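You operate a simulated robot arm through the tools that you are given. There is no shell and no other tool. Be economical: measure what you need, move in short steps, check, and stop when the job is done.

You are at the controls of a simulated robot arm. One attempt, no reset.

Task
Grade the used white holder and seat the blue one.
Fine: white holder on the field of its grey; funnel aside, then back over the seat; don't pump. Where these are worked on the way, their far stop is far enough and under half their travel is too little: funnel.

The check looks at the end state, three seconds after you hand in, the way a careful person would. Anything else that was tipped, shoved, dropped, spilled or broken makes it a failure.

Robot
A 7-joint arm with a two-finger parallel gripper, fixed in place. Base frame: the origin is at the foot of the arm, x ahead of it, y to its left, z up. Lengths are in m, angles in rad, forces in N, time in s.
With the tool pointing down near the work surface it reaches from about 0.24 to 0.68 m from the base axis. Its first joint turns from -1.152 to 1.152 rad. Payload 2.4 kg.
The TCP is the grasp point between the finger pads, 0.03 m short of the fingertips. In the tool frame z runs along the fingers and y along their closing line. The gripper opens to 0.094 m. The fingers are 0.028 m wide and 0.01 m thick; the gripper's body (0.05 by 0.096 m) begins 0.055 m behind the TCP.
Orientation is that of the tool frame in the base frame, as a unit quaternion [w, x, y, z]. With the fingers straight down and closing along the base's y, the tool's x points along the base's -x, its y along +y and its z along -z.

Tools
- The arm moves only by the tool move_arm. Its argument "deltas" is a list of rows, each an object of numbers (a shift or turn left out is 0, a gripper value left out holds the last): "tx", "ty", "tz": the shift along the base's x, y, z in m; "ax", "ay", "az": the turn, a rotation vector about the base's x, y, z in rad. In form: [{"tx": .., "ty": .., "tz": .., "ax": .., "ay": .., "az": ..}, ...]. A call has 1 to 8 rows; each row shifts and turns the commanded pose from where the row before left it. "gripper" is the opening in per cent of the stroke, from 0 (shut) to 100 (fully open), set as the call begins (left out, the last holds). Rows are played at 5 a second. More than 0.05 m and 0.15 rad between two rows, or a gripper value outside its range, and nothing of the call is played. A pose out of reach is approached as far as the arm can. The call stops where the force on the tool passes 40 N (or 10 N more than at its start, if that is more) or the arm is blocked; 0.2 s more then pass. Each finger travels about 0.153 m/s and halts on what it meets, pressing with about 35 N; the grip force reading is that of the motor and also rises with nothing between the fingers. The clock runs only during rows and for 0.2 s after the last one: add rows that do not move to give the fingers time. The reply holds the time, the measured pose of the TCP, the force on the tool along the base axes, the opening and the grip force, in the units named above and with some noise, with the torque about the TCP (base axes, N m) and any sound that the robot's microphone picked up, and new pictures: "pictures" is both (left out), scene, wrist or none.
- Cameras (640 x 400 px; columns grow to the right, rows downward): "scene" is fixed at [0.0442, 0.4769, 1.4456]; the picture's right is [-0.71, -0.71, 0.00], its down [-0.40, 0.40, -0.82] and it looks along [0.58, -0.58, -0.57] (base axes); focal length 342 px, centre (320, 200). "wrist" rides on the gripper at [0.076, 0.014, -0.102] in the tool frame; the picture's right is [-0.18, 0.98, 0.00], its down [-0.75, -0.14, -0.64] and it looks along [-0.63, -0.12, 0.77] (tool axes); focal length 243 px, centre (320, 200). There is no depth. A picture from a camera that has moved, and an enlarged one, comes with that camera's place and axes in the base frame and with its lens.
- zoom(camera, box): a new picture of the part [left, top, right, bottom] of that camera's present view, enlarged. No time passes.
- finish_job(): hands the job in; it is judged then, once.

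Go step by step. Nothing tells you positions but the pictures and the camera data: compare them with the known pose of the tool, close in by small moves and look again before you grip or let go. The budget is 120 turns and 200 pictures, counting those below and the enlarged ones. Unless the task says otherwise, let go and move clear before handing in, and close with one line.

The tools are called after ">>>" as name(argument=value, ...) on one line, values as JSON. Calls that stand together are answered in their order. move_arm: Moves the arm, as the interface text tells. Its arguments: {"type":"object","properties":{"deltas":{"type":"array"},"gripper":{"type":"number"},"pictures":{"type":"string","enum":["both","scene","wrist","none"]}},"required":["deltas"]} The other tools are called the same way: zoom (camera, box) takes an enlarged picture of a part of a camera's view; finish_job () hands the job in.

At the start:

```text
clock: 0.0
eef_pos: [0.3959, -0.131, 1.2373]
tcp_rot: [0.0, 0.0, 1.0, 0.0]
force: [0.1, -0.1, -0.1]
wrist_torque: [-0.04, 0.01, -0.01]
gripper_width: 0.094
grip_force: 0.0
```

scene: 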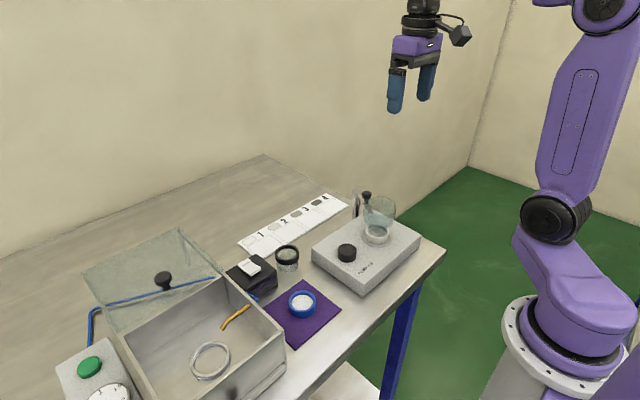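
wrist: 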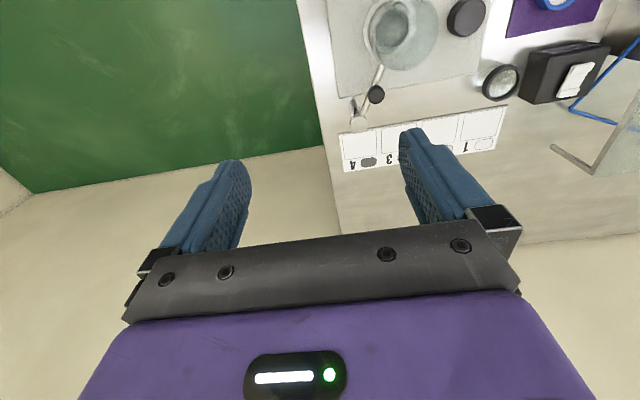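

I see a bench with a filter unit (a funnel on a swing arm over a seat), a strip of fields 1 to 4, a blue holder on a purple mat and a box. I'll enlarge the details first.

>>> zoom(camera="scene", box=[300, 170, 460, 300])

>>> zoom(camera="scene", box=[220, 180, 360, 340])

>>> zoom(camera="wrist", box=[320, 0, 640, 200])

>>> zoom(camera="scene", box=[50, 220, 300, 400])

```text
3.08 times, centred on (380, 235) of scene
camera zoom: at [0.0442, 0.4769, 1.4456], right [-0.71, -0.71, 0.0], down [-0.4, 0.4, -0.82], along [0.58, -0.58, -0.57], focal length 1054 px, centre (135, 92)
```

zoom: 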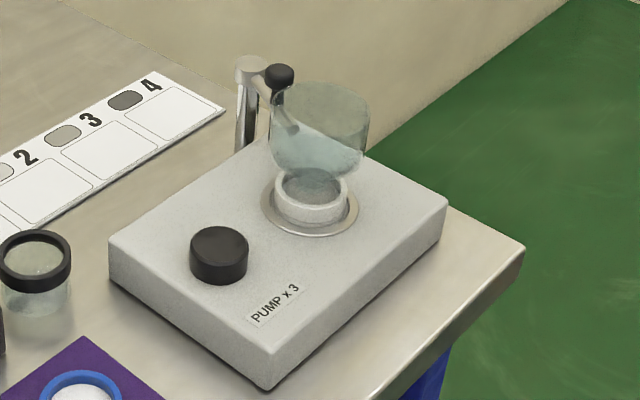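

```text
2.50 times, centred on (290, 260) of scene
camera zoom: at [0.0442, 0.4769, 1.4456], right [-0.71, -0.71, 0.0], down [-0.4, 0.4, -0.82], along [0.58, -0.58, -0.57], focal length 856 px, centre (395, 50)
```

zoom: 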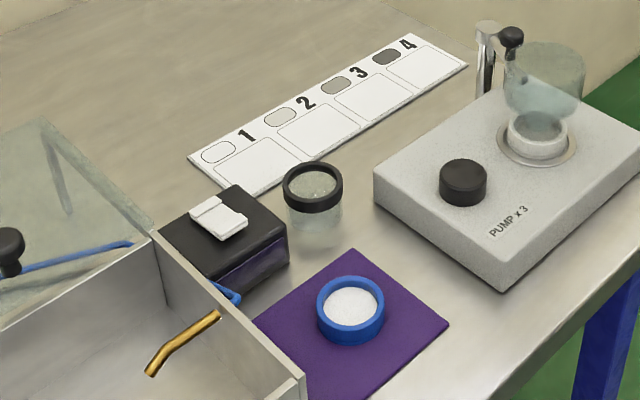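

```text
2.00 times, centred on (480, 100) of wrist
camera zoom: at [0.3181, -0.116, 1.3388], right [0.18, 0.98, 0.0], down [0.75, -0.14, 0.64], along [0.63, -0.12, -0.77], focal length 485 px, centre (0, 400)
```

zoom: 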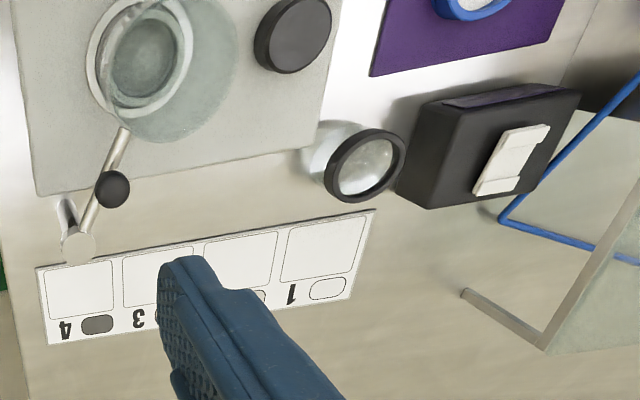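

```text
2.22 times, centred on (175, 310) of scene
camera zoom: at [0.0442, 0.4769, 1.4456], right [-0.71, -0.71, 0.0], down [-0.4, 0.4, -0.82], along [0.58, -0.58, -0.57], focal length 761 px, centre (642, -44)
```

zoom: 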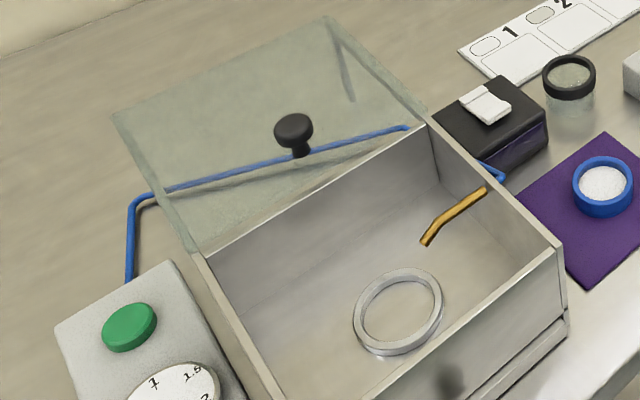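

Triangulating from the two pictures gives: bench z≈0.892, seat ≈(0.367,-0.026), funnel post ≈(0.476,-0.085), funnel knob ≈(0.429,-0.062, top at 1.003). Next I move closer, staying above everything, for a better look.

>>> move_arm(deltas=[{"tx": -0.024, "ty": 0.025, "tz": -0.025}, {"tx": -0.024, "ty": 0.025, "tz": -0.025}, {"tx": -0.024, "ty": 0.025, "tz": -0.025}, {"tx": -0.024, "ty": 0.025, "tz": -0.025}, {}], pictures="both")

```text
clock: 1.2
eef_pos: [0.2988, -0.0292, 1.1347]
tcp_rot: [0.0, 0.0, 1.0, 0.0]
force: [-0.3, -0.6, 0.3]
wrist_torque: [0.01, 0.01, 0.0]
gripper_width: 0.0941
grip_force: 0.1
camera wrist: at [0.2204, -0.0147, 1.2363], right [0.18, 0.98, 0.0], down [0.75, -0.14, 0.64], along [0.63, -0.12, -0.77], focal length 243 px, centre (320, 200)
```

scene: 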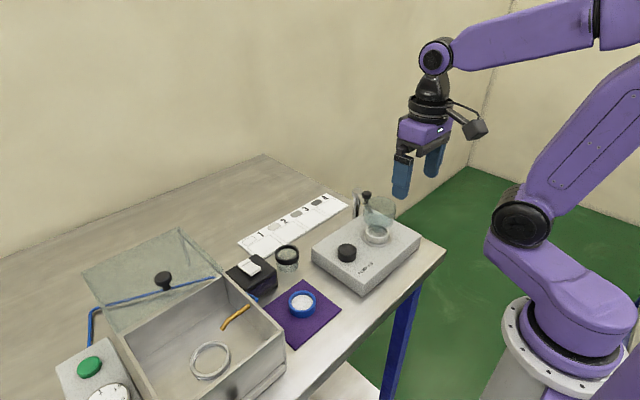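
wrist: 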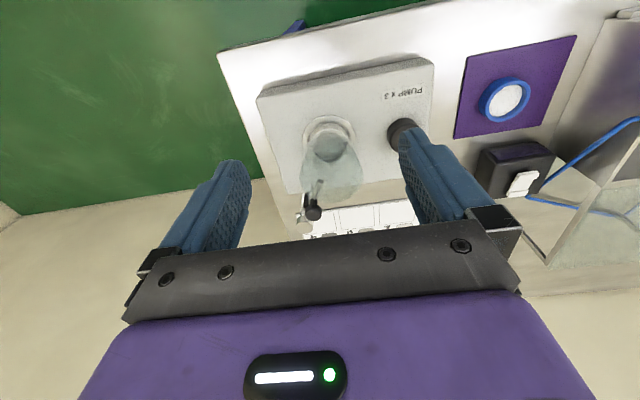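

>>> zoom(camera="wrist", box=[230, 40, 450, 250])

>>> zoom(camera="scene", box=[340, 180, 410, 250])

```text
1.90 times, centred on (340, 145) of wrist
camera zoom: at [0.2204, -0.0147, 1.2363], right [0.18, 0.98, 0.0], down [0.75, -0.14, 0.64], along [0.63, -0.12, -0.77], focal length 462 px, centre (282, 305)
```

zoom: 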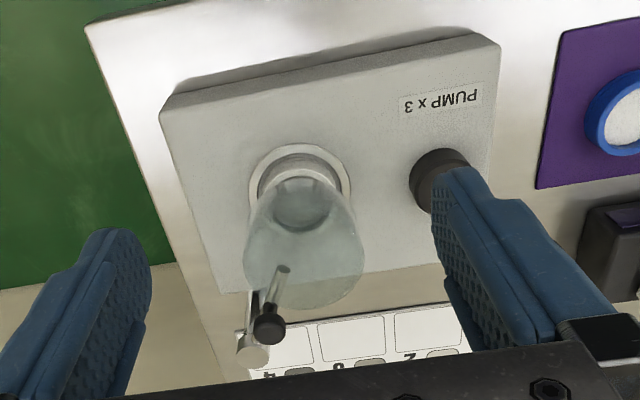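

```text
5.71 times, centred on (375, 215) of scene
camera zoom: at [0.0442, 0.4769, 1.4456], right [-0.71, -0.71, 0.0], down [-0.4, 0.4, -0.82], along [0.58, -0.58, -0.57], focal length 1956 px, centre (6, 114)
```

zoom: 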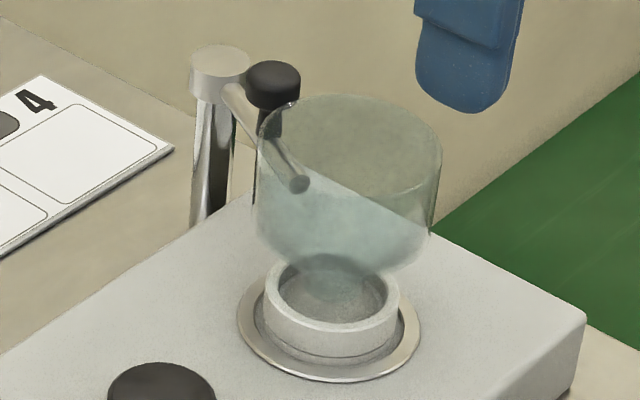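

The funnel hovers just above the white holder, on a rod that swings about the post, and the black knob sits on the rod. I'll align the closing line tangent to the swing and hover over the knob.

>>> move_arm(deltas=[{"tx": 0.032, "ty": -0.00825, "tz": -0.01, "az": -0.114}, {"tx": 0.032, "ty": -0.00825, "tz": -0.01, "az": -0.114}, {"tx": 0.032, "ty": -0.00825, "tz": -0.02, "az": -0.114}, {"tx": 0.032, "ty": -0.00825, "tz": -0.02, "az": -0.113}, {}], gripper=55)

```text
clock: 2.4
eef_pos: [0.428, -0.0619, 1.0753]
tcp_rot: [0.0, 0.227, 0.974, 0.0]
force: [-0.3, -0.1, 0.4]
wrist_torque: [0.02, 0.02, 0.02]
gripper_width: 0.0519
grip_force: 0.0
camera wrist: at [0.3634, -0.0162, 1.1769], right [0.6, 0.8, 0.0], down [0.61, -0.46, 0.64], along [0.52, -0.38, -0.77], focal length 243 px, centre (320, 200)
```

scene: 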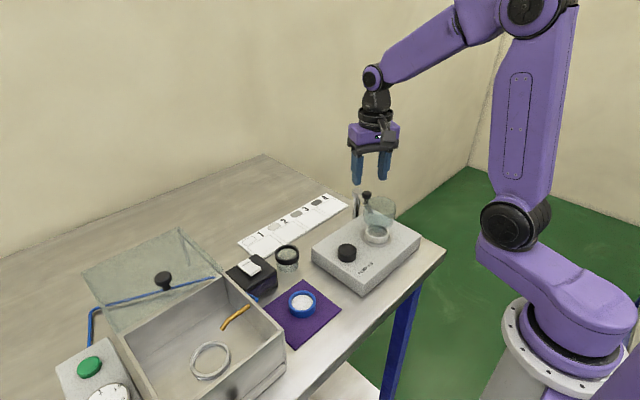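
wrist: 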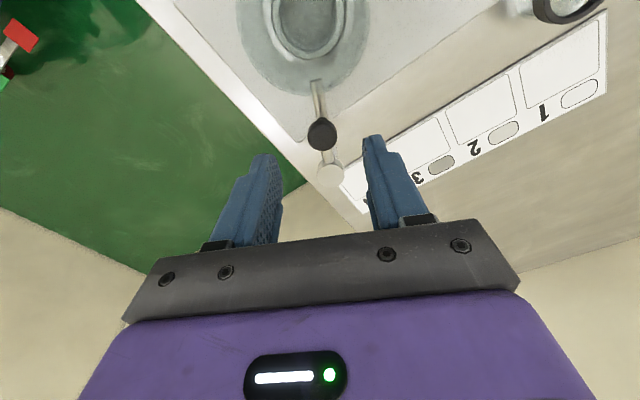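

The knob is centred between the fingers at about (0.428,-0.062). I lower the tips around it and nudge toward -y.

>>> move_arm(deltas=[{"tz": -0.03}, {"tz": -0.032}, {}], pictures="wrist")

```text
clock: 3.2
eef_pos: [0.4284, -0.0637, 1.0145]
tcp_rot: [0.0, 0.226, 0.974, 0.0]
force: [0.5, 0.7, 0.0]
wrist_torque: [0.0, 0.0, 0.01]
gripper_width: 0.0516
grip_force: 0.0
camera wrist: at [0.3641, -0.018, 1.1161], right [0.6, 0.8, 0.0], down [0.61, -0.46, 0.64], along [0.52, -0.38, -0.77], focal length 243 px, centre (320, 200)
```

wrist: 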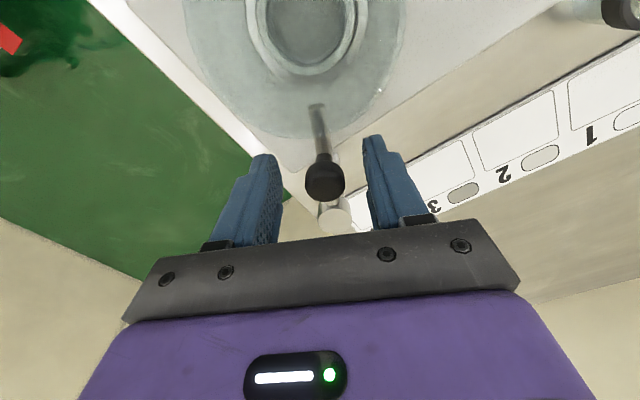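

>>> move_arm(deltas=[{"tx": -0.0018, "ty": -0.0036}, {"tx": -0.0018, "ty": -0.0036}, {"tx": -0.0018, "ty": -0.0036}, {"tx": -0.0018, "ty": -0.0036}, {"tx": -0.0014, "ty": -0.0036}, {"tx": -0.001, "ty": -0.0036}, {}], pictures="wrist")

```text
clock: 4.8
eef_pos: [0.4187, -0.0836, 1.0145]
tcp_rot: [0.0, 0.226, 0.974, -0.001]
force: [-0.5, 0.8, 0.0]
wrist_torque: [0.0, -0.02, 0.01]
gripper_width: 0.052
grip_force: 0.6
camera wrist: at [0.3543, -0.0384, 1.1169], right [0.6, 0.8, 0.0], down [0.61, -0.46, 0.64], along [0.52, -0.38, -0.77], focal length 243 px, centre (320, 200)
```

wrist: 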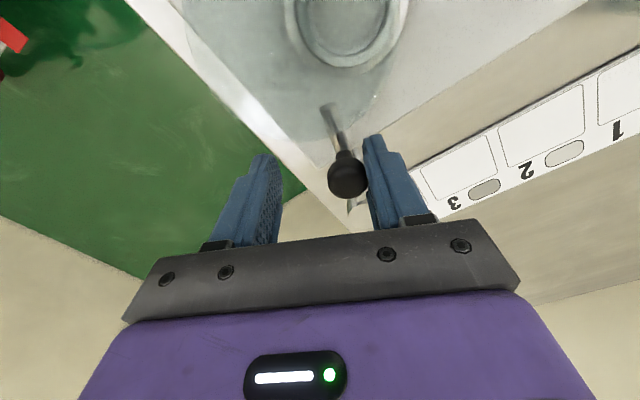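

The funnel swings freely toward -y. I continue along the arc, turning the tool with it.

>>> move_arm(deltas=[{"tx": 0.0017, "ty": -0.0085, "az": 0.149}, {"tx": 0.0012, "ty": -0.0081, "az": 0.145}, {"tx": 0.0022, "ty": -0.0079, "az": 0.145}, {"tx": 0.0034, "ty": -0.0075, "az": 0.145}, {}])

```text
clock: 6.0
eef_pos: [0.4258, -0.1152, 1.0148]
tcp_rot: [0.0, -0.065, 0.998, 0.0]
force: [-0.2, 0.2, 0.0]
wrist_torque: [0.0, 0.02, 0.01]
gripper_width: 0.052
grip_force: 0.3
camera wrist: at [0.3473, -0.1122, 1.1167], right [0.05, 1.0, 0.0], down [0.77, -0.04, 0.64], along [0.64, -0.03, -0.77], focal length 243 px, centre (320, 200)
```

scene: 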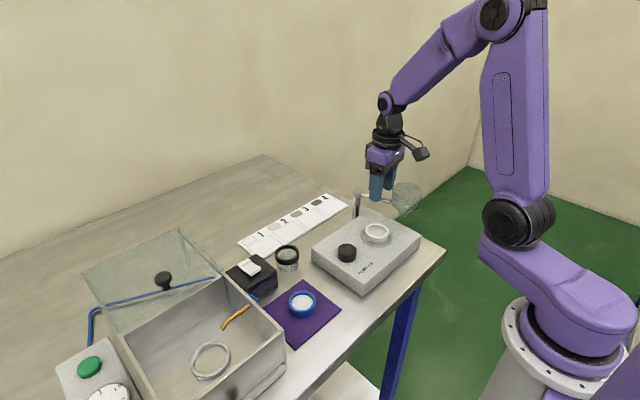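
wrist: 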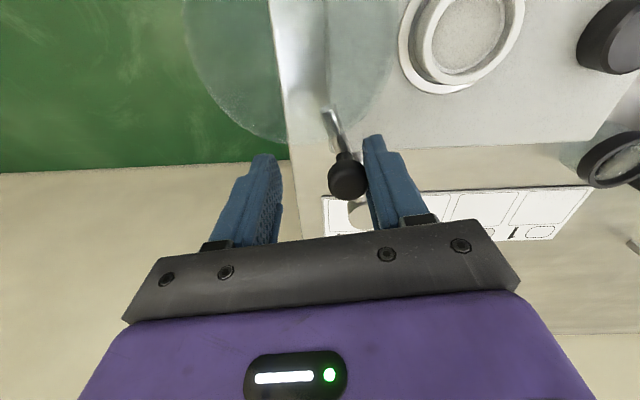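

>>> move_arm(deltas=[{"tx": 0.0043, "ty": -0.0069, "az": 0.14}, {"tx": 0.0053, "ty": -0.0063, "az": 0.14}, {"tx": 0.0061, "ty": -0.0055, "az": 0.14}, {"tx": 0.0067, "ty": -0.0045, "az": 0.14}, {}])

```text
clock: 7.2
eef_pos: [0.4491, -0.1383, 1.017]
tcp_rot: [-0.001, -0.34, 0.94, 0.001]
force: [-2.2, 8.8, 0.9]
wrist_torque: [0.11, 0.07, -0.07]
gripper_width: 0.0565
grip_force: 4.4
camera wrist: at [0.3797, -0.1762, 1.1173], right [-0.49, 0.87, 0.0], down [0.67, 0.37, 0.64], along [0.56, 0.31, -0.77], focal length 243 px, centre (320, 200)
```

scene: 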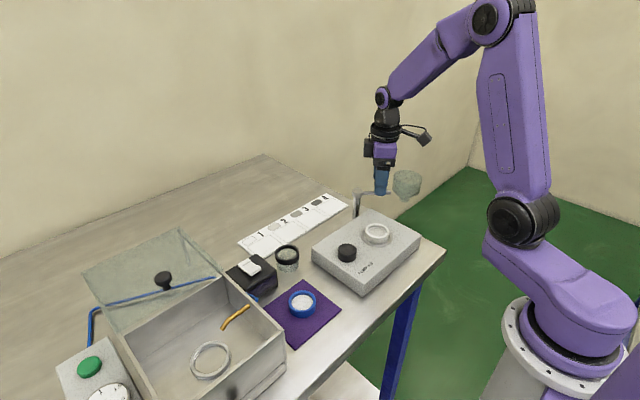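
wrist: 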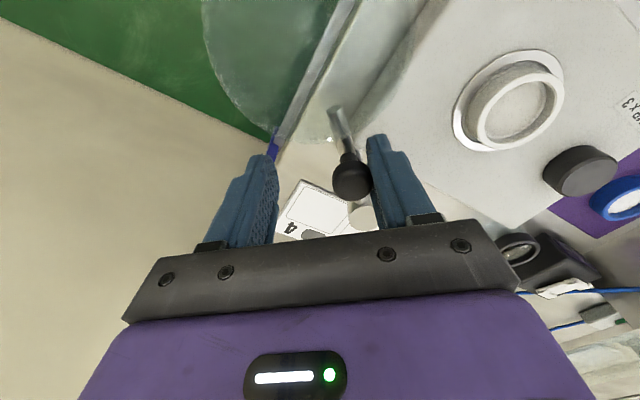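

The funnel is aside, and the roughly 9 N reaction shows it's against its stop after about 70° of swing. I back off a little, rise clear and compare the holder's grey with the strip.

>>> move_arm(deltas=[{"tx": -0.006, "ty": 0.006}, {"tz": 0.04}, {"tz": 0.04}, {}], pictures="wrist")

>>> zoom(camera="scene", box=[220, 180, 430, 300])

>>> zoom(camera="scene", box=[345, 180, 425, 260])

```text
clock: 8.2
eef_pos: [0.4437, -0.1325, 1.0952]
tcp_rot: [0.0, -0.338, 0.941, 0.0]
force: [-0.4, -0.1, 1.1]
wrist_torque: [0.01, -0.04, -0.01]
gripper_width: 0.0515
grip_force: 0.0
camera wrist: at [0.3744, -0.1701, 1.1968], right [-0.48, 0.88, 0.0], down [0.67, 0.37, 0.64], along [0.56, 0.31, -0.77], focal length 243 px, centre (320, 200)
```

wrist: 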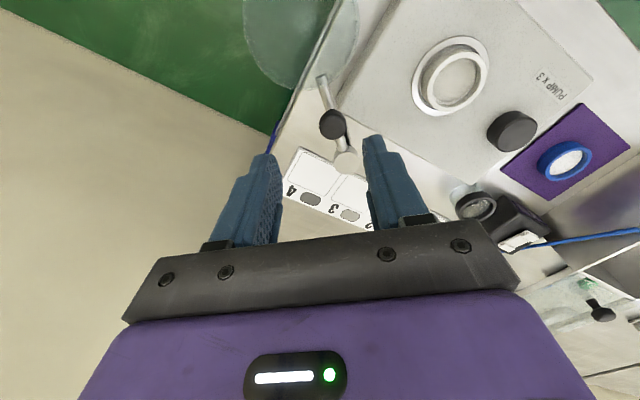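

```text
3.05 times, centred on (325, 240) of scene
camera zoom: at [0.0442, 0.4769, 1.4456], right [-0.71, -0.71, 0.0], down [-0.4, 0.4, -0.82], along [0.58, -0.58, -0.57], focal length 1043 px, centre (305, 78)
```

zoom: 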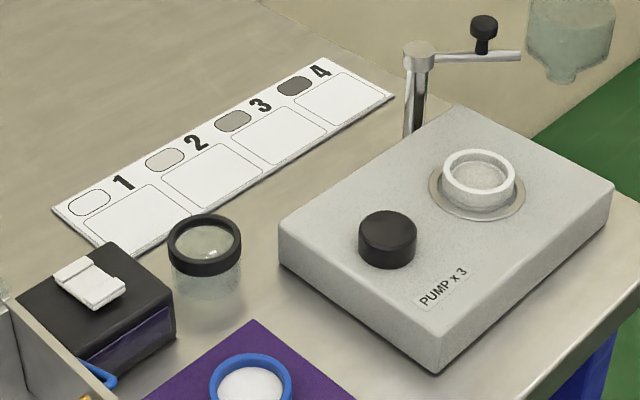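

```text
5.00 times, centred on (385, 220) of scene
camera zoom: at [0.0442, 0.4769, 1.4456], right [-0.71, -0.71, 0.0], down [-0.4, 0.4, -0.82], along [0.58, -0.58, -0.57], focal length 1712 px, centre (-5, 100)
```

zoom: 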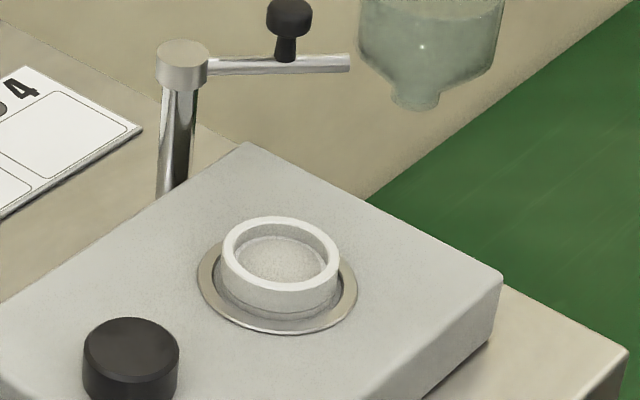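

The filter's grey looks like field 2's, and I'll check that closely later. Now I hover over the seat with the tool squared.

>>> move_arm(deltas=[{"tx": -0.015, "ty": 0.021, "az": -0.138}, {"tx": -0.015, "ty": 0.021, "az": -0.138}, {"tx": -0.015, "ty": 0.021, "az": -0.138}, {"tx": -0.015, "ty": 0.021, "az": -0.138, "tz": -0.02}, {"tx": -0.0147, "ty": 0.0205, "az": -0.138, "tz": -0.025}, {}], gripper=90)

```text
clock: 9.6
eef_pos: [0.3688, -0.0283, 1.0511]
tcp_rot: [0.0, 0.002, 1.0, 0.0]
force: [0.3, 0.1, 0.1]
wrist_torque: [-0.01, 0.02, 0.03]
gripper_width: 0.0845
grip_force: 0.0
camera wrist: at [0.2906, -0.0147, 1.1516], right [0.19, 0.98, 0.0], down [0.75, -0.14, 0.64], along [0.63, -0.12, -0.77], focal length 243 px, centre (320, 200)
```

scene: 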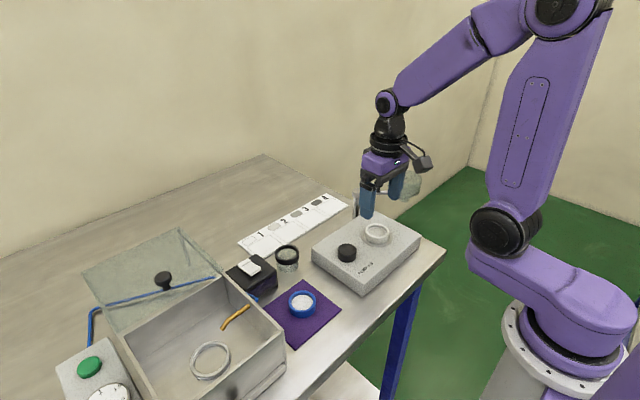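
wrist: 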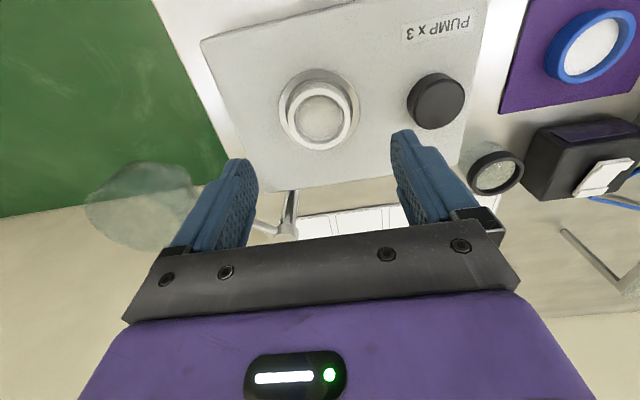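

>>> zoom(camera="wrist", box=[260, 50, 380, 170])

>>> zoom(camera="scene", box=[355, 210, 395, 250])

>>> zoom(camera="scene", box=[235, 185, 355, 265])

```text
3.33 times, centred on (320, 110) of wrist
camera zoom: at [0.2906, -0.0147, 1.1516], right [0.19, 0.98, 0.0], down [0.75, -0.14, 0.64], along [0.63, -0.12, -0.77], focal length 809 px, centre (320, 500)
```

zoom: 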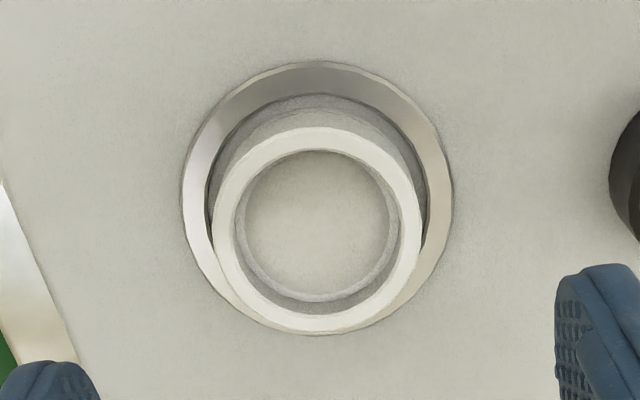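

```text
10.00 times, centred on (375, 230) of scene
camera zoom: at [0.0442, 0.4769, 1.4456], right [-0.71, -0.71, 0.0], down [-0.4, 0.4, -0.82], along [0.58, -0.58, -0.57], focal length 3424 px, centre (-230, -100)
```

zoom: 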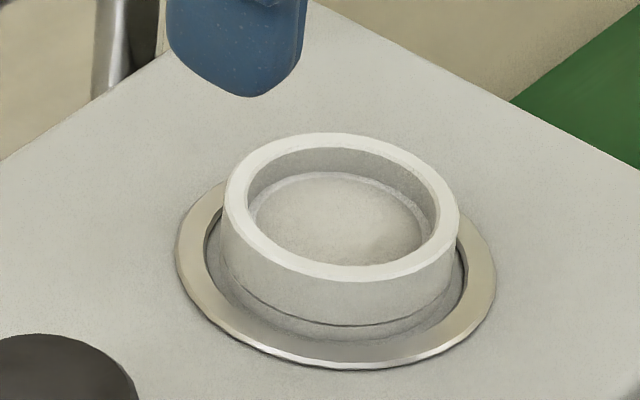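

```text
5.00 times, centred on (295, 225) of scene
camera zoom: at [0.0442, 0.4769, 1.4456], right [-0.71, -0.71, 0.0], down [-0.4, 0.4, -0.82], along [0.58, -0.58, -0.57], focal length 1712 px, centre (445, 75)
```

zoom: 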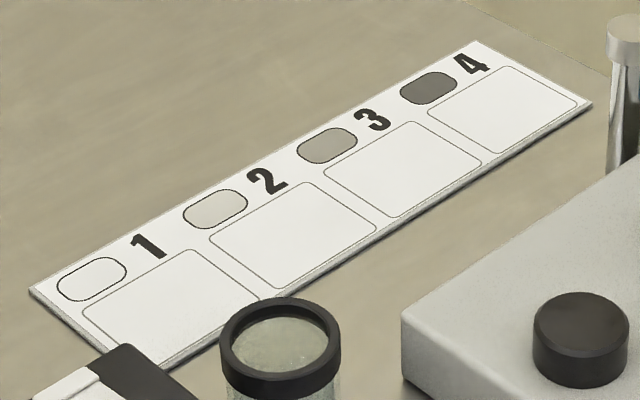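

The holder's rim is centred at about (0.371,-0.031), with its top near z 0.947 and a diameter of 53 mm. I centre over it and descend until the tips are at about 0.936.

>>> move_arm(deltas=[{"tx": 0.0022, "ty": -0.0027, "tz": -0.02}, {"tz": -0.025}, {"tz": -0.02}, {"tz": -0.012}, {}])

```text
clock: 10.8
eef_pos: [0.3706, -0.0325, 0.9742]
tcp_rot: [-0.001, 0.001, 1.0, 0.0]
force: [-0.5, -0.3, 0.7]
wrist_torque: [-0.01, -0.02, 0.0]
gripper_width: 0.0845
grip_force: 0.0
camera wrist: at [0.2923, -0.018, 1.0746], right [0.19, 0.98, 0.0], down [0.75, -0.14, 0.64], along [0.63, -0.12, -0.77], focal length 243 px, centre (320, 200)
```

scene: 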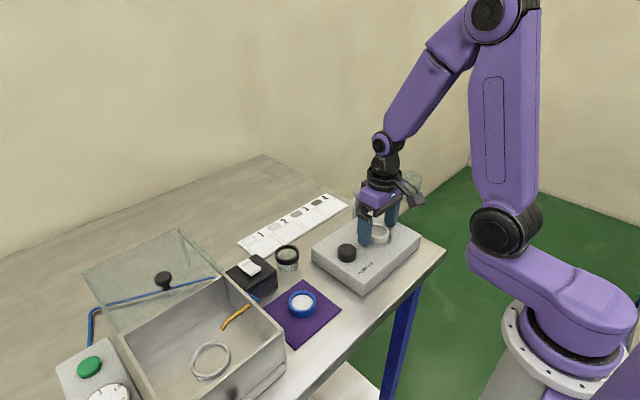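
wrist: 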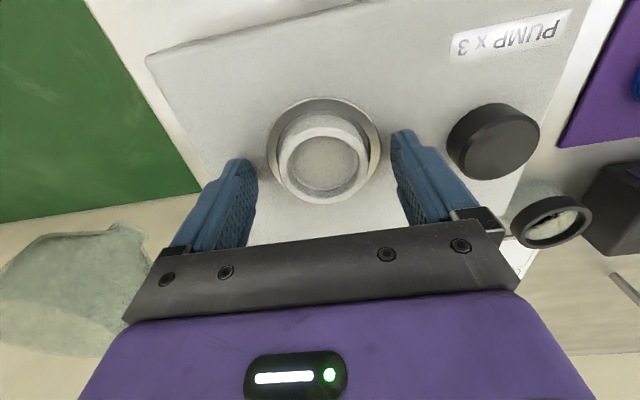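

>>> move_arm(deltas=[{"tx": -0.002, "ty": 0.0015, "tz": -0.004}, {"tz": -0.004}, {}], pictures="none")

>>> zoom(camera="scene", box=[345, 200, 405, 260])

>>> zoom(camera="wrist", box=[200, 80, 460, 260])

```text
clock: 11.3
eef_pos: [0.369, -0.0315, 0.9707]
tcp_rot: [0.001, 0.0, 1.0, 0.001]
force: [-4.6, -0.7, 11.2]
wrist_torque: [0.52, 0.26, 0.06]
gripper_width: 0.0847
grip_force: 0.2
stopped in row 2: the force on the tool passed its limit at 62 N (the readings are from after the stop); the commanded pose is now the measured one
```

```text
6.67 times, centred on (375, 230) of scene
camera zoom: at [0.0439, 0.4769, 1.4456], right [-0.71, -0.71, 0.0], down [-0.4, 0.4, -0.82], along [0.58, -0.58, -0.57], focal length 2282 px, centre (-47, 0)
```

zoom: 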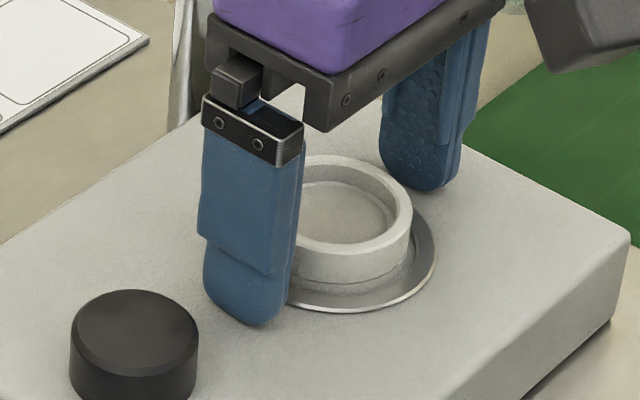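

```text
2.22 times, centred on (330, 170) of wrist
camera zoom: at [0.291, -0.0164, 1.0714], right [0.18, 0.98, 0.0], down [0.75, -0.14, 0.64], along [0.63, -0.12, -0.77], focal length 539 px, centre (298, 267)
```

zoom: 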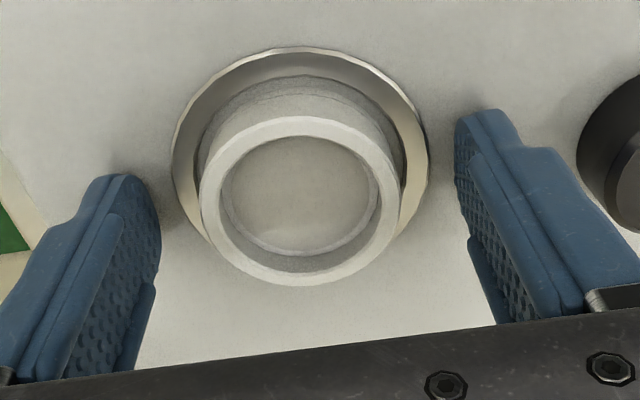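

The tips touched the pump's top at z≈0.940, so the holder is slightly higher and nearer than I took it. I rise 3 mm, shift 5 mm toward the base and check before closing.

>>> move_arm(deltas=[{"tz": 0.004}, {"tx": -0.005}, {}], pictures="none")

>>> zoom(camera="wrist", box=[200, 80, 460, 260])

```text
clock: 12.1
eef_pos: [0.3658, -0.0298, 0.9735]
tcp_rot: [0.002, 0.0, 1.0, 0.001]
force: [0.1, 0.2, -0.1]
wrist_torque: [0.0, -0.01, 0.01]
gripper_width: 0.0846
grip_force: 0.0
```

```text
2.22 times, centred on (330, 170) of wrist
camera zoom: at [0.2858, -0.0159, 1.0753], right [0.18, 0.98, 0.0], down [0.75, -0.14, 0.64], along [0.63, -0.12, -0.76], focal length 539 px, centre (298, 267)
```

zoom: 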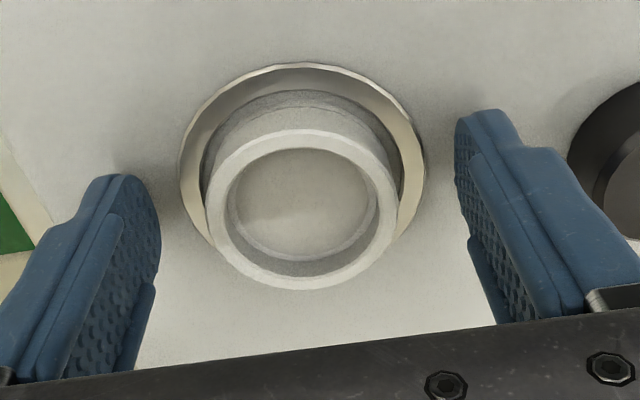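

It's nearly centred, so I close.

>>> move_arm(deltas=[{"tx": -0.001}, {}, {}], gripper=40, pictures="wrist")

```text
clock: 12.9
eef_pos: [0.3644, -0.0295, 0.9742]
tcp_rot: [0.001, 0.0, 1.0, 0.0]
force: [-0.2, 0.2, -0.5]
wrist_torque: [-0.03, 0.01, -0.02]
gripper_width: 0.0506
grip_force: 34.8
camera wrist: at [0.2851, -0.0157, 1.0755], right [0.18, 0.98, 0.0], down [0.75, -0.14, 0.64], along [0.63, -0.12, -0.77], focal length 243 px, centre (320, 200)
```

wrist: 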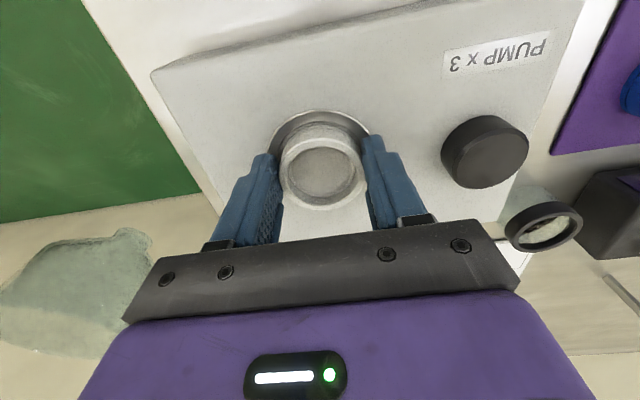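

I have the holder at 50.6 mm, with the seat pose at TCP (0.364,-0.030,0.974). Lifting straight up.

>>> move_arm(deltas=[{"tz": 0.01}, {"tz": 0.03}, {"tz": 0.04}, {"tz": 0.03}, {}])

>>> zoom(camera="scene", box=[340, 160, 420, 260])

>>> zoom(camera="wrist", box=[200, 40, 480, 240])

```text
clock: 14.1
eef_pos: [0.364, -0.0312, 1.0851]
tcp_rot: [0.001, 0.001, 1.0, -0.001]
force: [0.9, -0.5, -0.4]
wrist_torque: [-0.01, 0.03, -0.04]
gripper_width: 0.0377
grip_force: 0.0
camera wrist: at [0.2867, -0.0173, 1.1863], right [0.18, 0.98, 0.0], down [0.75, -0.14, 0.64], along [0.63, -0.12, -0.77], focal length 243 px, centre (320, 200)
```

scene: 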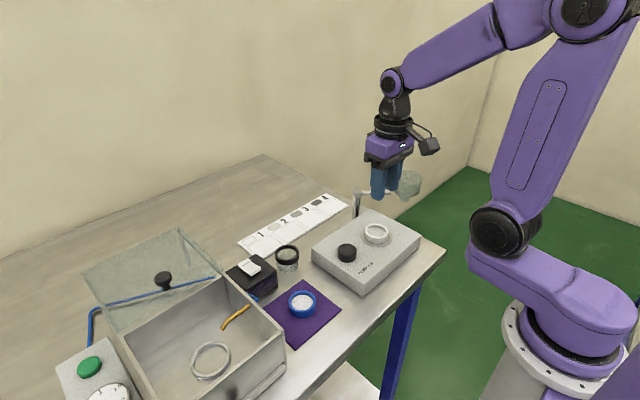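
wrist: 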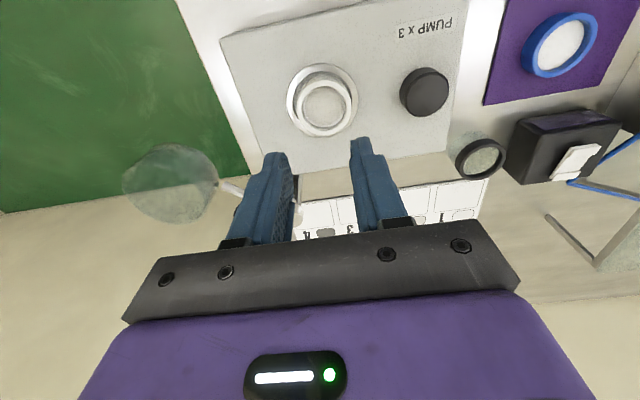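

```text
4.00 times, centred on (380, 210) of scene
camera zoom: at [0.0442, 0.4769, 1.4456], right [-0.71, -0.71, 0.0], down [-0.4, 0.4, -0.82], along [0.58, -0.58, -0.57], focal length 1370 px, centre (80, 160)
```

zoom: 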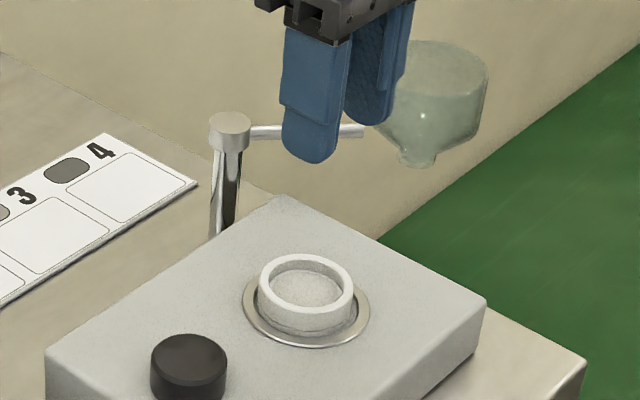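

```text
2.00 times, centred on (340, 140) of wrist
camera zoom: at [0.2867, -0.0173, 1.1863], right [0.18, 0.98, 0.0], down [0.75, -0.14, 0.64], along [0.63, -0.12, -0.77], focal length 485 px, centre (280, 320)
```

zoom: 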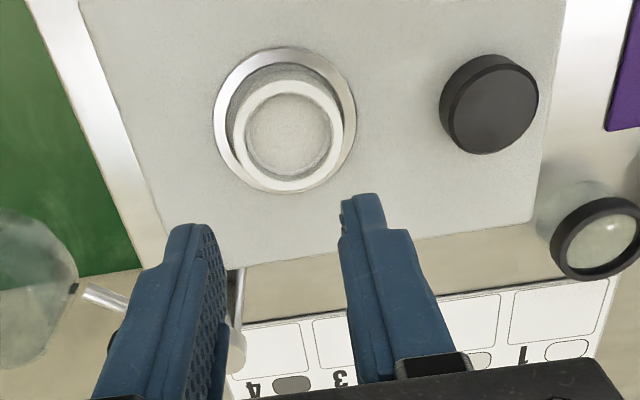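

The holder slipped off and is still in its seat. A chord of 50.6 mm, not 53, means I gripped it about 7 mm off centre; the scene triangulation puts it at x≈0.3715. I redo it centred there.

>>> move_arm(deltas=[{"tx": 0.0075, "ty": 0.001, "tz": -0.03}, {"tz": -0.035}, {"tz": -0.03}, {"tz": -0.017}, {}], gripper=90, pictures="wrist")

>>> zoom(camera="scene", box=[345, 200, 405, 260])

```text
clock: 15.3
eef_pos: [0.3709, -0.0277, 0.9715]
tcp_rot: [0.002, 0.0, 1.0, 0.0]
force: [-0.8, -1.0, -0.8]
wrist_torque: [0.02, 0.02, -0.01]
gripper_width: 0.0846
grip_force: 0.1
camera wrist: at [0.2918, -0.0147, 1.0726], right [0.18, 0.98, 0.0], down [0.75, -0.14, 0.64], along [0.63, -0.12, -0.76], focal length 243 px, centre (320, 200)
```

wrist: 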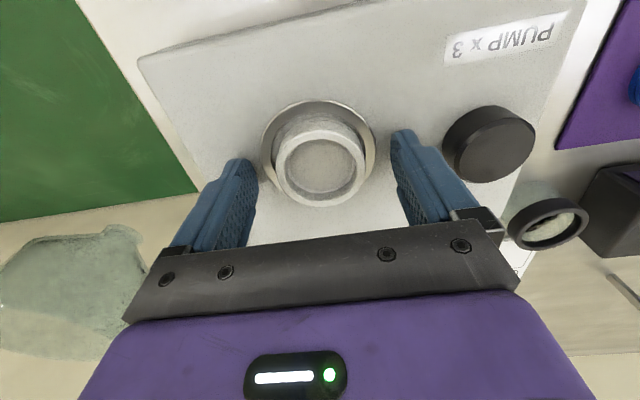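

```text
6.67 times, centred on (375, 230) of scene
camera zoom: at [0.0442, 0.4769, 1.4456], right [-0.71, -0.71, 0.0], down [-0.4, 0.4, -0.82], along [0.58, -0.58, -0.57], focal length 2282 px, centre (-47, 0)
```

zoom: 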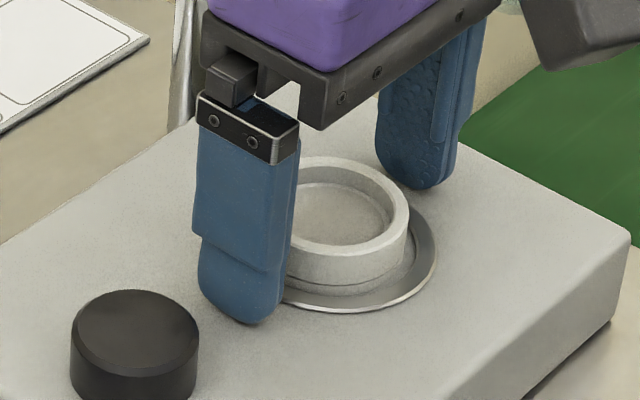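

>>> move_arm(deltas=[{"ty": -0.001}, {}, {}], gripper=30, pictures="wrist")

>>> zoom(camera="scene", box=[345, 200, 405, 260])

```text
clock: 16.1
eef_pos: [0.3693, -0.0298, 0.9716]
tcp_rot: [0.001, 0.0, 1.0, 0.0]
force: [1.6, -0.4, -25.7]
wrist_torque: [-0.83, -0.62, -0.17]
gripper_width: 0.072
grip_force: 45.3
camera wrist: at [0.292, -0.0159, 1.0728], right [0.18, 0.98, 0.0], down [0.75, -0.14, 0.64], along [0.63, -0.12, -0.77], focal length 243 px, centre (320, 200)
```

wrist: 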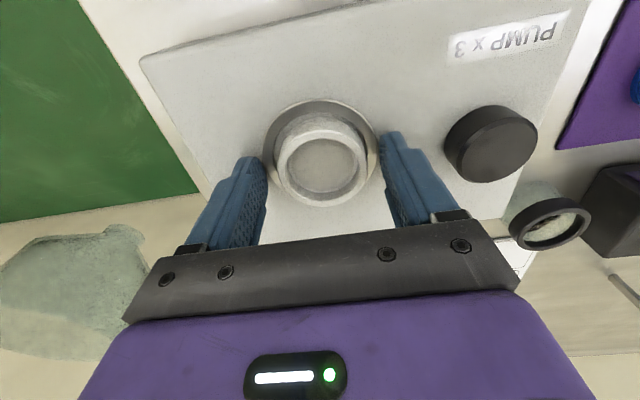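

```text
6.67 times, centred on (375, 230) of scene
camera zoom: at [0.0445, 0.4769, 1.4456], right [-0.71, -0.71, 0.0], down [-0.4, 0.4, -0.82], along [0.58, -0.58, -0.57], focal length 2282 px, centre (-47, 0)
```

zoom: 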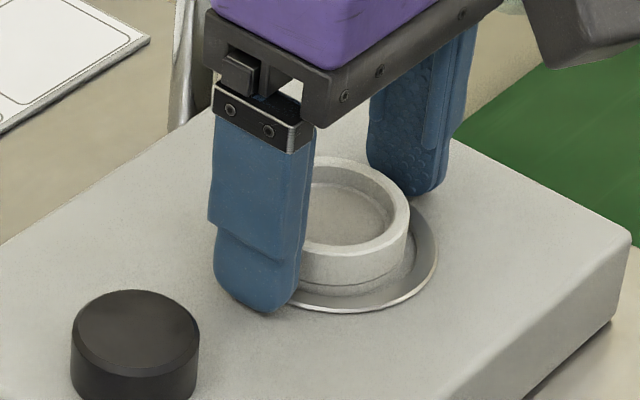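

The tips are caught on the metal ring around the seat. I open, rise 4 mm and close again.

>>> move_arm(deltas=[{}, {"tx": 0.0015, "tz": 0.0035}, {}], gripper=90, pictures="none")

>>> move_arm(deltas=[{}, {}, {}], gripper=30, pictures="wrist")

>>> zoom(camera="scene", box=[345, 200, 405, 260])

```text
clock: 16.9
eef_pos: [0.3726, -0.0307, 0.9746]
tcp_rot: [0.002, 0.0, 1.0, 0.0]
force: [-0.2, 0.0, 0.2]
wrist_torque: [0.0, -0.01, 0.01]
gripper_width: 0.0849
grip_force: 0.1
```

```text
clock: 17.7
eef_pos: [0.3719, -0.0314, 0.9747]
tcp_rot: [0.002, 0.0, 1.0, 0.0]
force: [-0.6, 0.5, 2.5]
wrist_torque: [0.02, -0.01, 0.03]
gripper_width: 0.0507
grip_force: 35.3
camera wrist: at [0.2939, -0.0161, 1.0759], right [0.18, 0.98, 0.0], down [0.75, -0.14, 0.64], along [0.63, -0.12, -0.76], focal length 243 px, centre (320, 200)
```

wrist: 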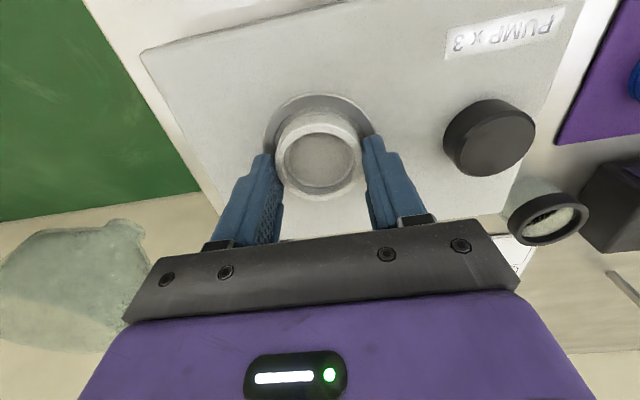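

```text
6.67 times, centred on (375, 230) of scene
camera zoom: at [0.0442, 0.4769, 1.4456], right [-0.71, -0.71, 0.0], down [-0.4, 0.4, -0.82], along [0.58, -0.58, -0.57], focal length 2282 px, centre (-47, 0)
```

zoom: 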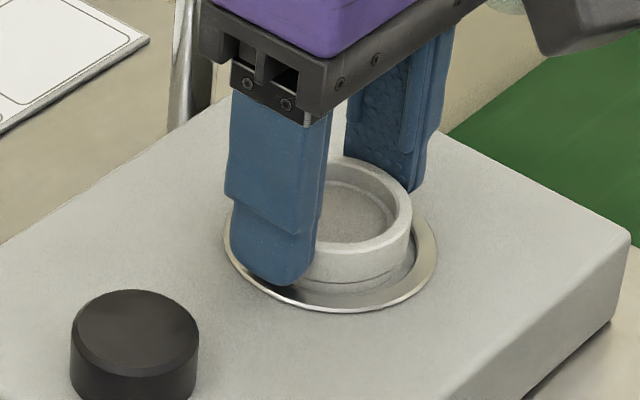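

Gripped at the same 50.7 mm. I lift a little, slowly, and watch the force.

>>> move_arm(deltas=[{"tz": 0.001}, {"tz": 0.001}, {"tz": 0.001}, {"tz": 0.001}], pictures="wrist")

```text
clock: 18.7
eef_pos: [0.3728, -0.0311, 0.9796]
tcp_rot: [0.002, 0.0, 1.0, 0.001]
force: [-0.5, -0.5, -0.7]
wrist_torque: [-0.04, 0.0, 0.0]
gripper_width: 0.0506
grip_force: 34.6
camera wrist: at [0.2942, -0.0162, 1.0807], right [0.18, 0.98, 0.0], down [0.75, -0.14, 0.64], along [0.63, -0.12, -0.76], focal length 243 px, centre (320, 200)
```

wrist: 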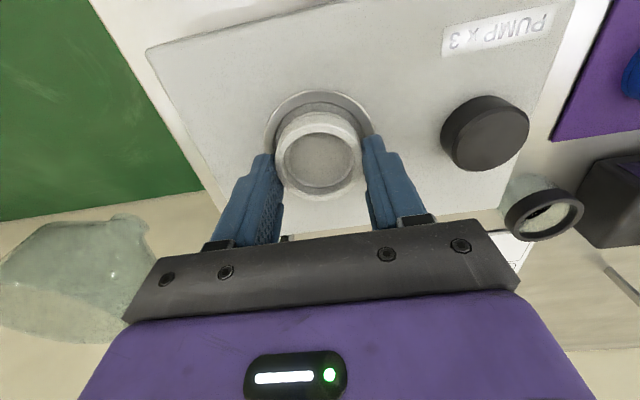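

It's coming up with the fingers, so I continue gently.

>>> move_arm(deltas=[{"tz": 0.002}, {"tz": 0.003}, {"tz": 0.004}, {"tz": 0.004}, {"tz": 0.004}, {"tz": 0.004}], pictures="wrist")

>>> zoom(camera="scene", box=[345, 190, 405, 250])

```text
clock: 20.1
eef_pos: [0.373, -0.0312, 0.9997]
tcp_rot: [0.002, 0.0, 1.0, 0.0]
force: [0.5, -0.4, -0.2]
wrist_torque: [0.01, -0.01, 0.0]
gripper_width: 0.0506
grip_force: 34.5
camera wrist: at [0.2941, -0.0164, 1.1014], right [0.18, 0.98, 0.0], down [0.75, -0.14, 0.64], along [0.63, -0.12, -0.76], focal length 243 px, centre (320, 200)
```

wrist: 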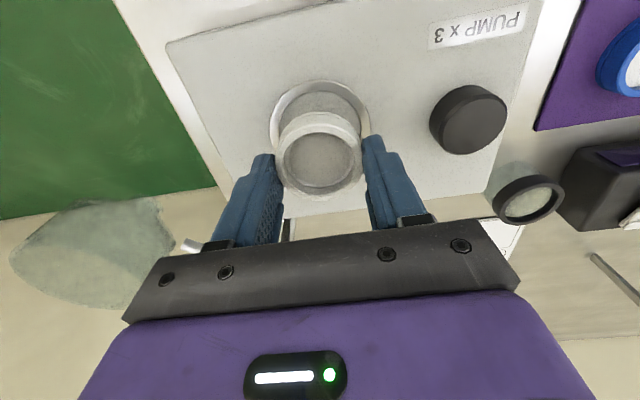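

```text
6.67 times, centred on (375, 220) of scene
camera zoom: at [0.0442, 0.4769, 1.4456], right [-0.71, -0.71, 0.0], down [-0.4, 0.4, -0.82], along [0.58, -0.58, -0.57], focal length 2282 px, centre (-47, 67)
```

zoom: 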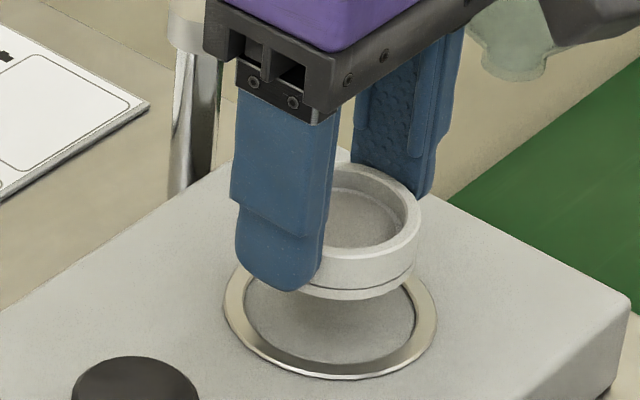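

The holder is held level. By projection field 2's centre is about (0.558,0.070). I raise and carry it over there at a safe height.

>>> move_arm(deltas=[{"tz": 0.02}, {"tz": 0.02}, {"tx": 0.037, "ty": 0.0202}, {"tx": 0.037, "ty": 0.0202}, {"tx": 0.037, "ty": 0.0202}, {"tx": 0.037, "ty": 0.0202}, {"tx": 0.0365, "ty": 0.0202}, {}])

>>> zoom(camera="scene", box=[235, 160, 355, 260])

>>> zoom(camera="wrist", box=[200, 40, 480, 240])

```text
clock: 21.9
eef_pos: [0.5574, 0.0697, 1.0416]
tcp_rot: [0.001, 0.001, 1.0, 0.0]
force: [-0.1, -0.1, -0.2]
wrist_torque: [0.0, -0.04, -0.01]
gripper_width: 0.0505
grip_force: 35.0
camera wrist: at [0.4794, 0.0843, 1.1421], right [0.18, 0.98, 0.0], down [0.75, -0.14, 0.64], along [0.63, -0.12, -0.77], focal length 243 px, centre (320, 200)
```

scene: 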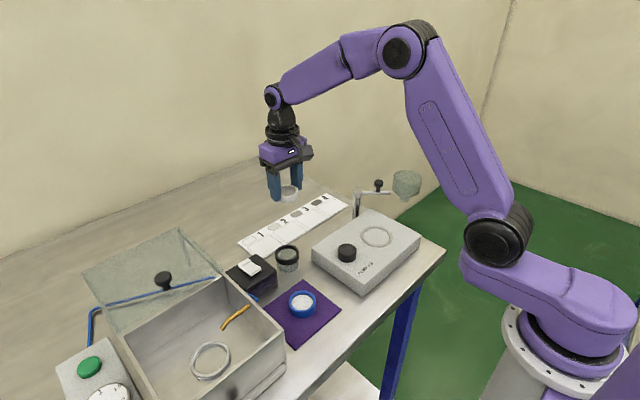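
wrist: 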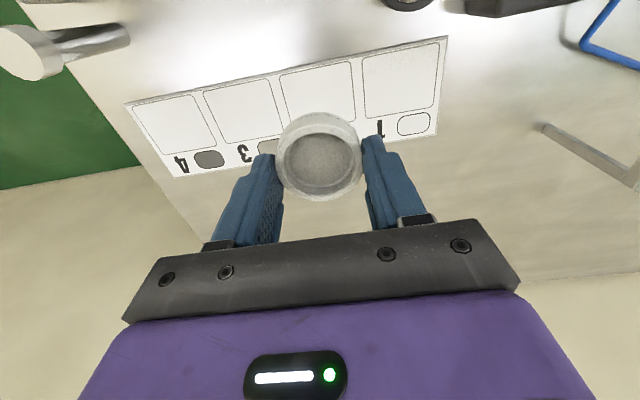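

```text
4.00 times, centred on (295, 210) of scene
camera zoom: at [0.0442, 0.4769, 1.4456], right [-0.71, -0.71, 0.0], down [-0.4, 0.4, -0.82], along [0.58, -0.58, -0.57], focal length 1370 px, centre (420, 160)
```

zoom: 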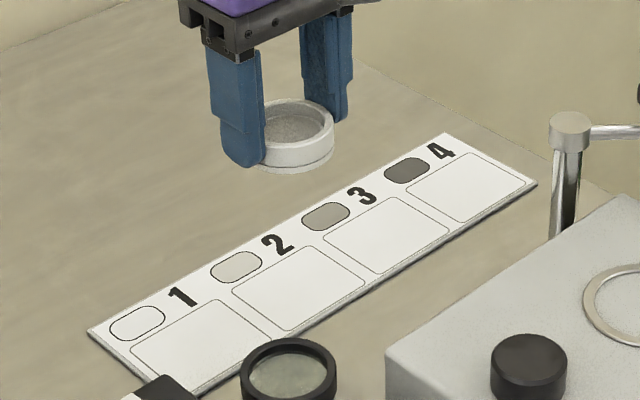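

```text
2.00 times, centred on (340, 140) of wrist
camera zoom: at [0.4794, 0.0843, 1.1421], right [0.18, 0.98, 0.0], down [0.75, -0.14, 0.64], along [0.63, -0.12, -0.77], focal length 485 px, centre (280, 320)
```

zoom: 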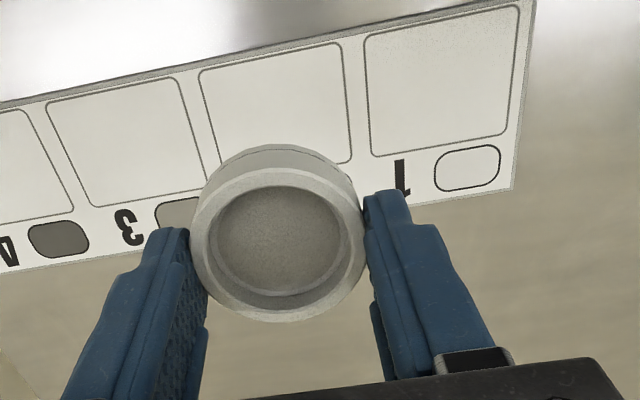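

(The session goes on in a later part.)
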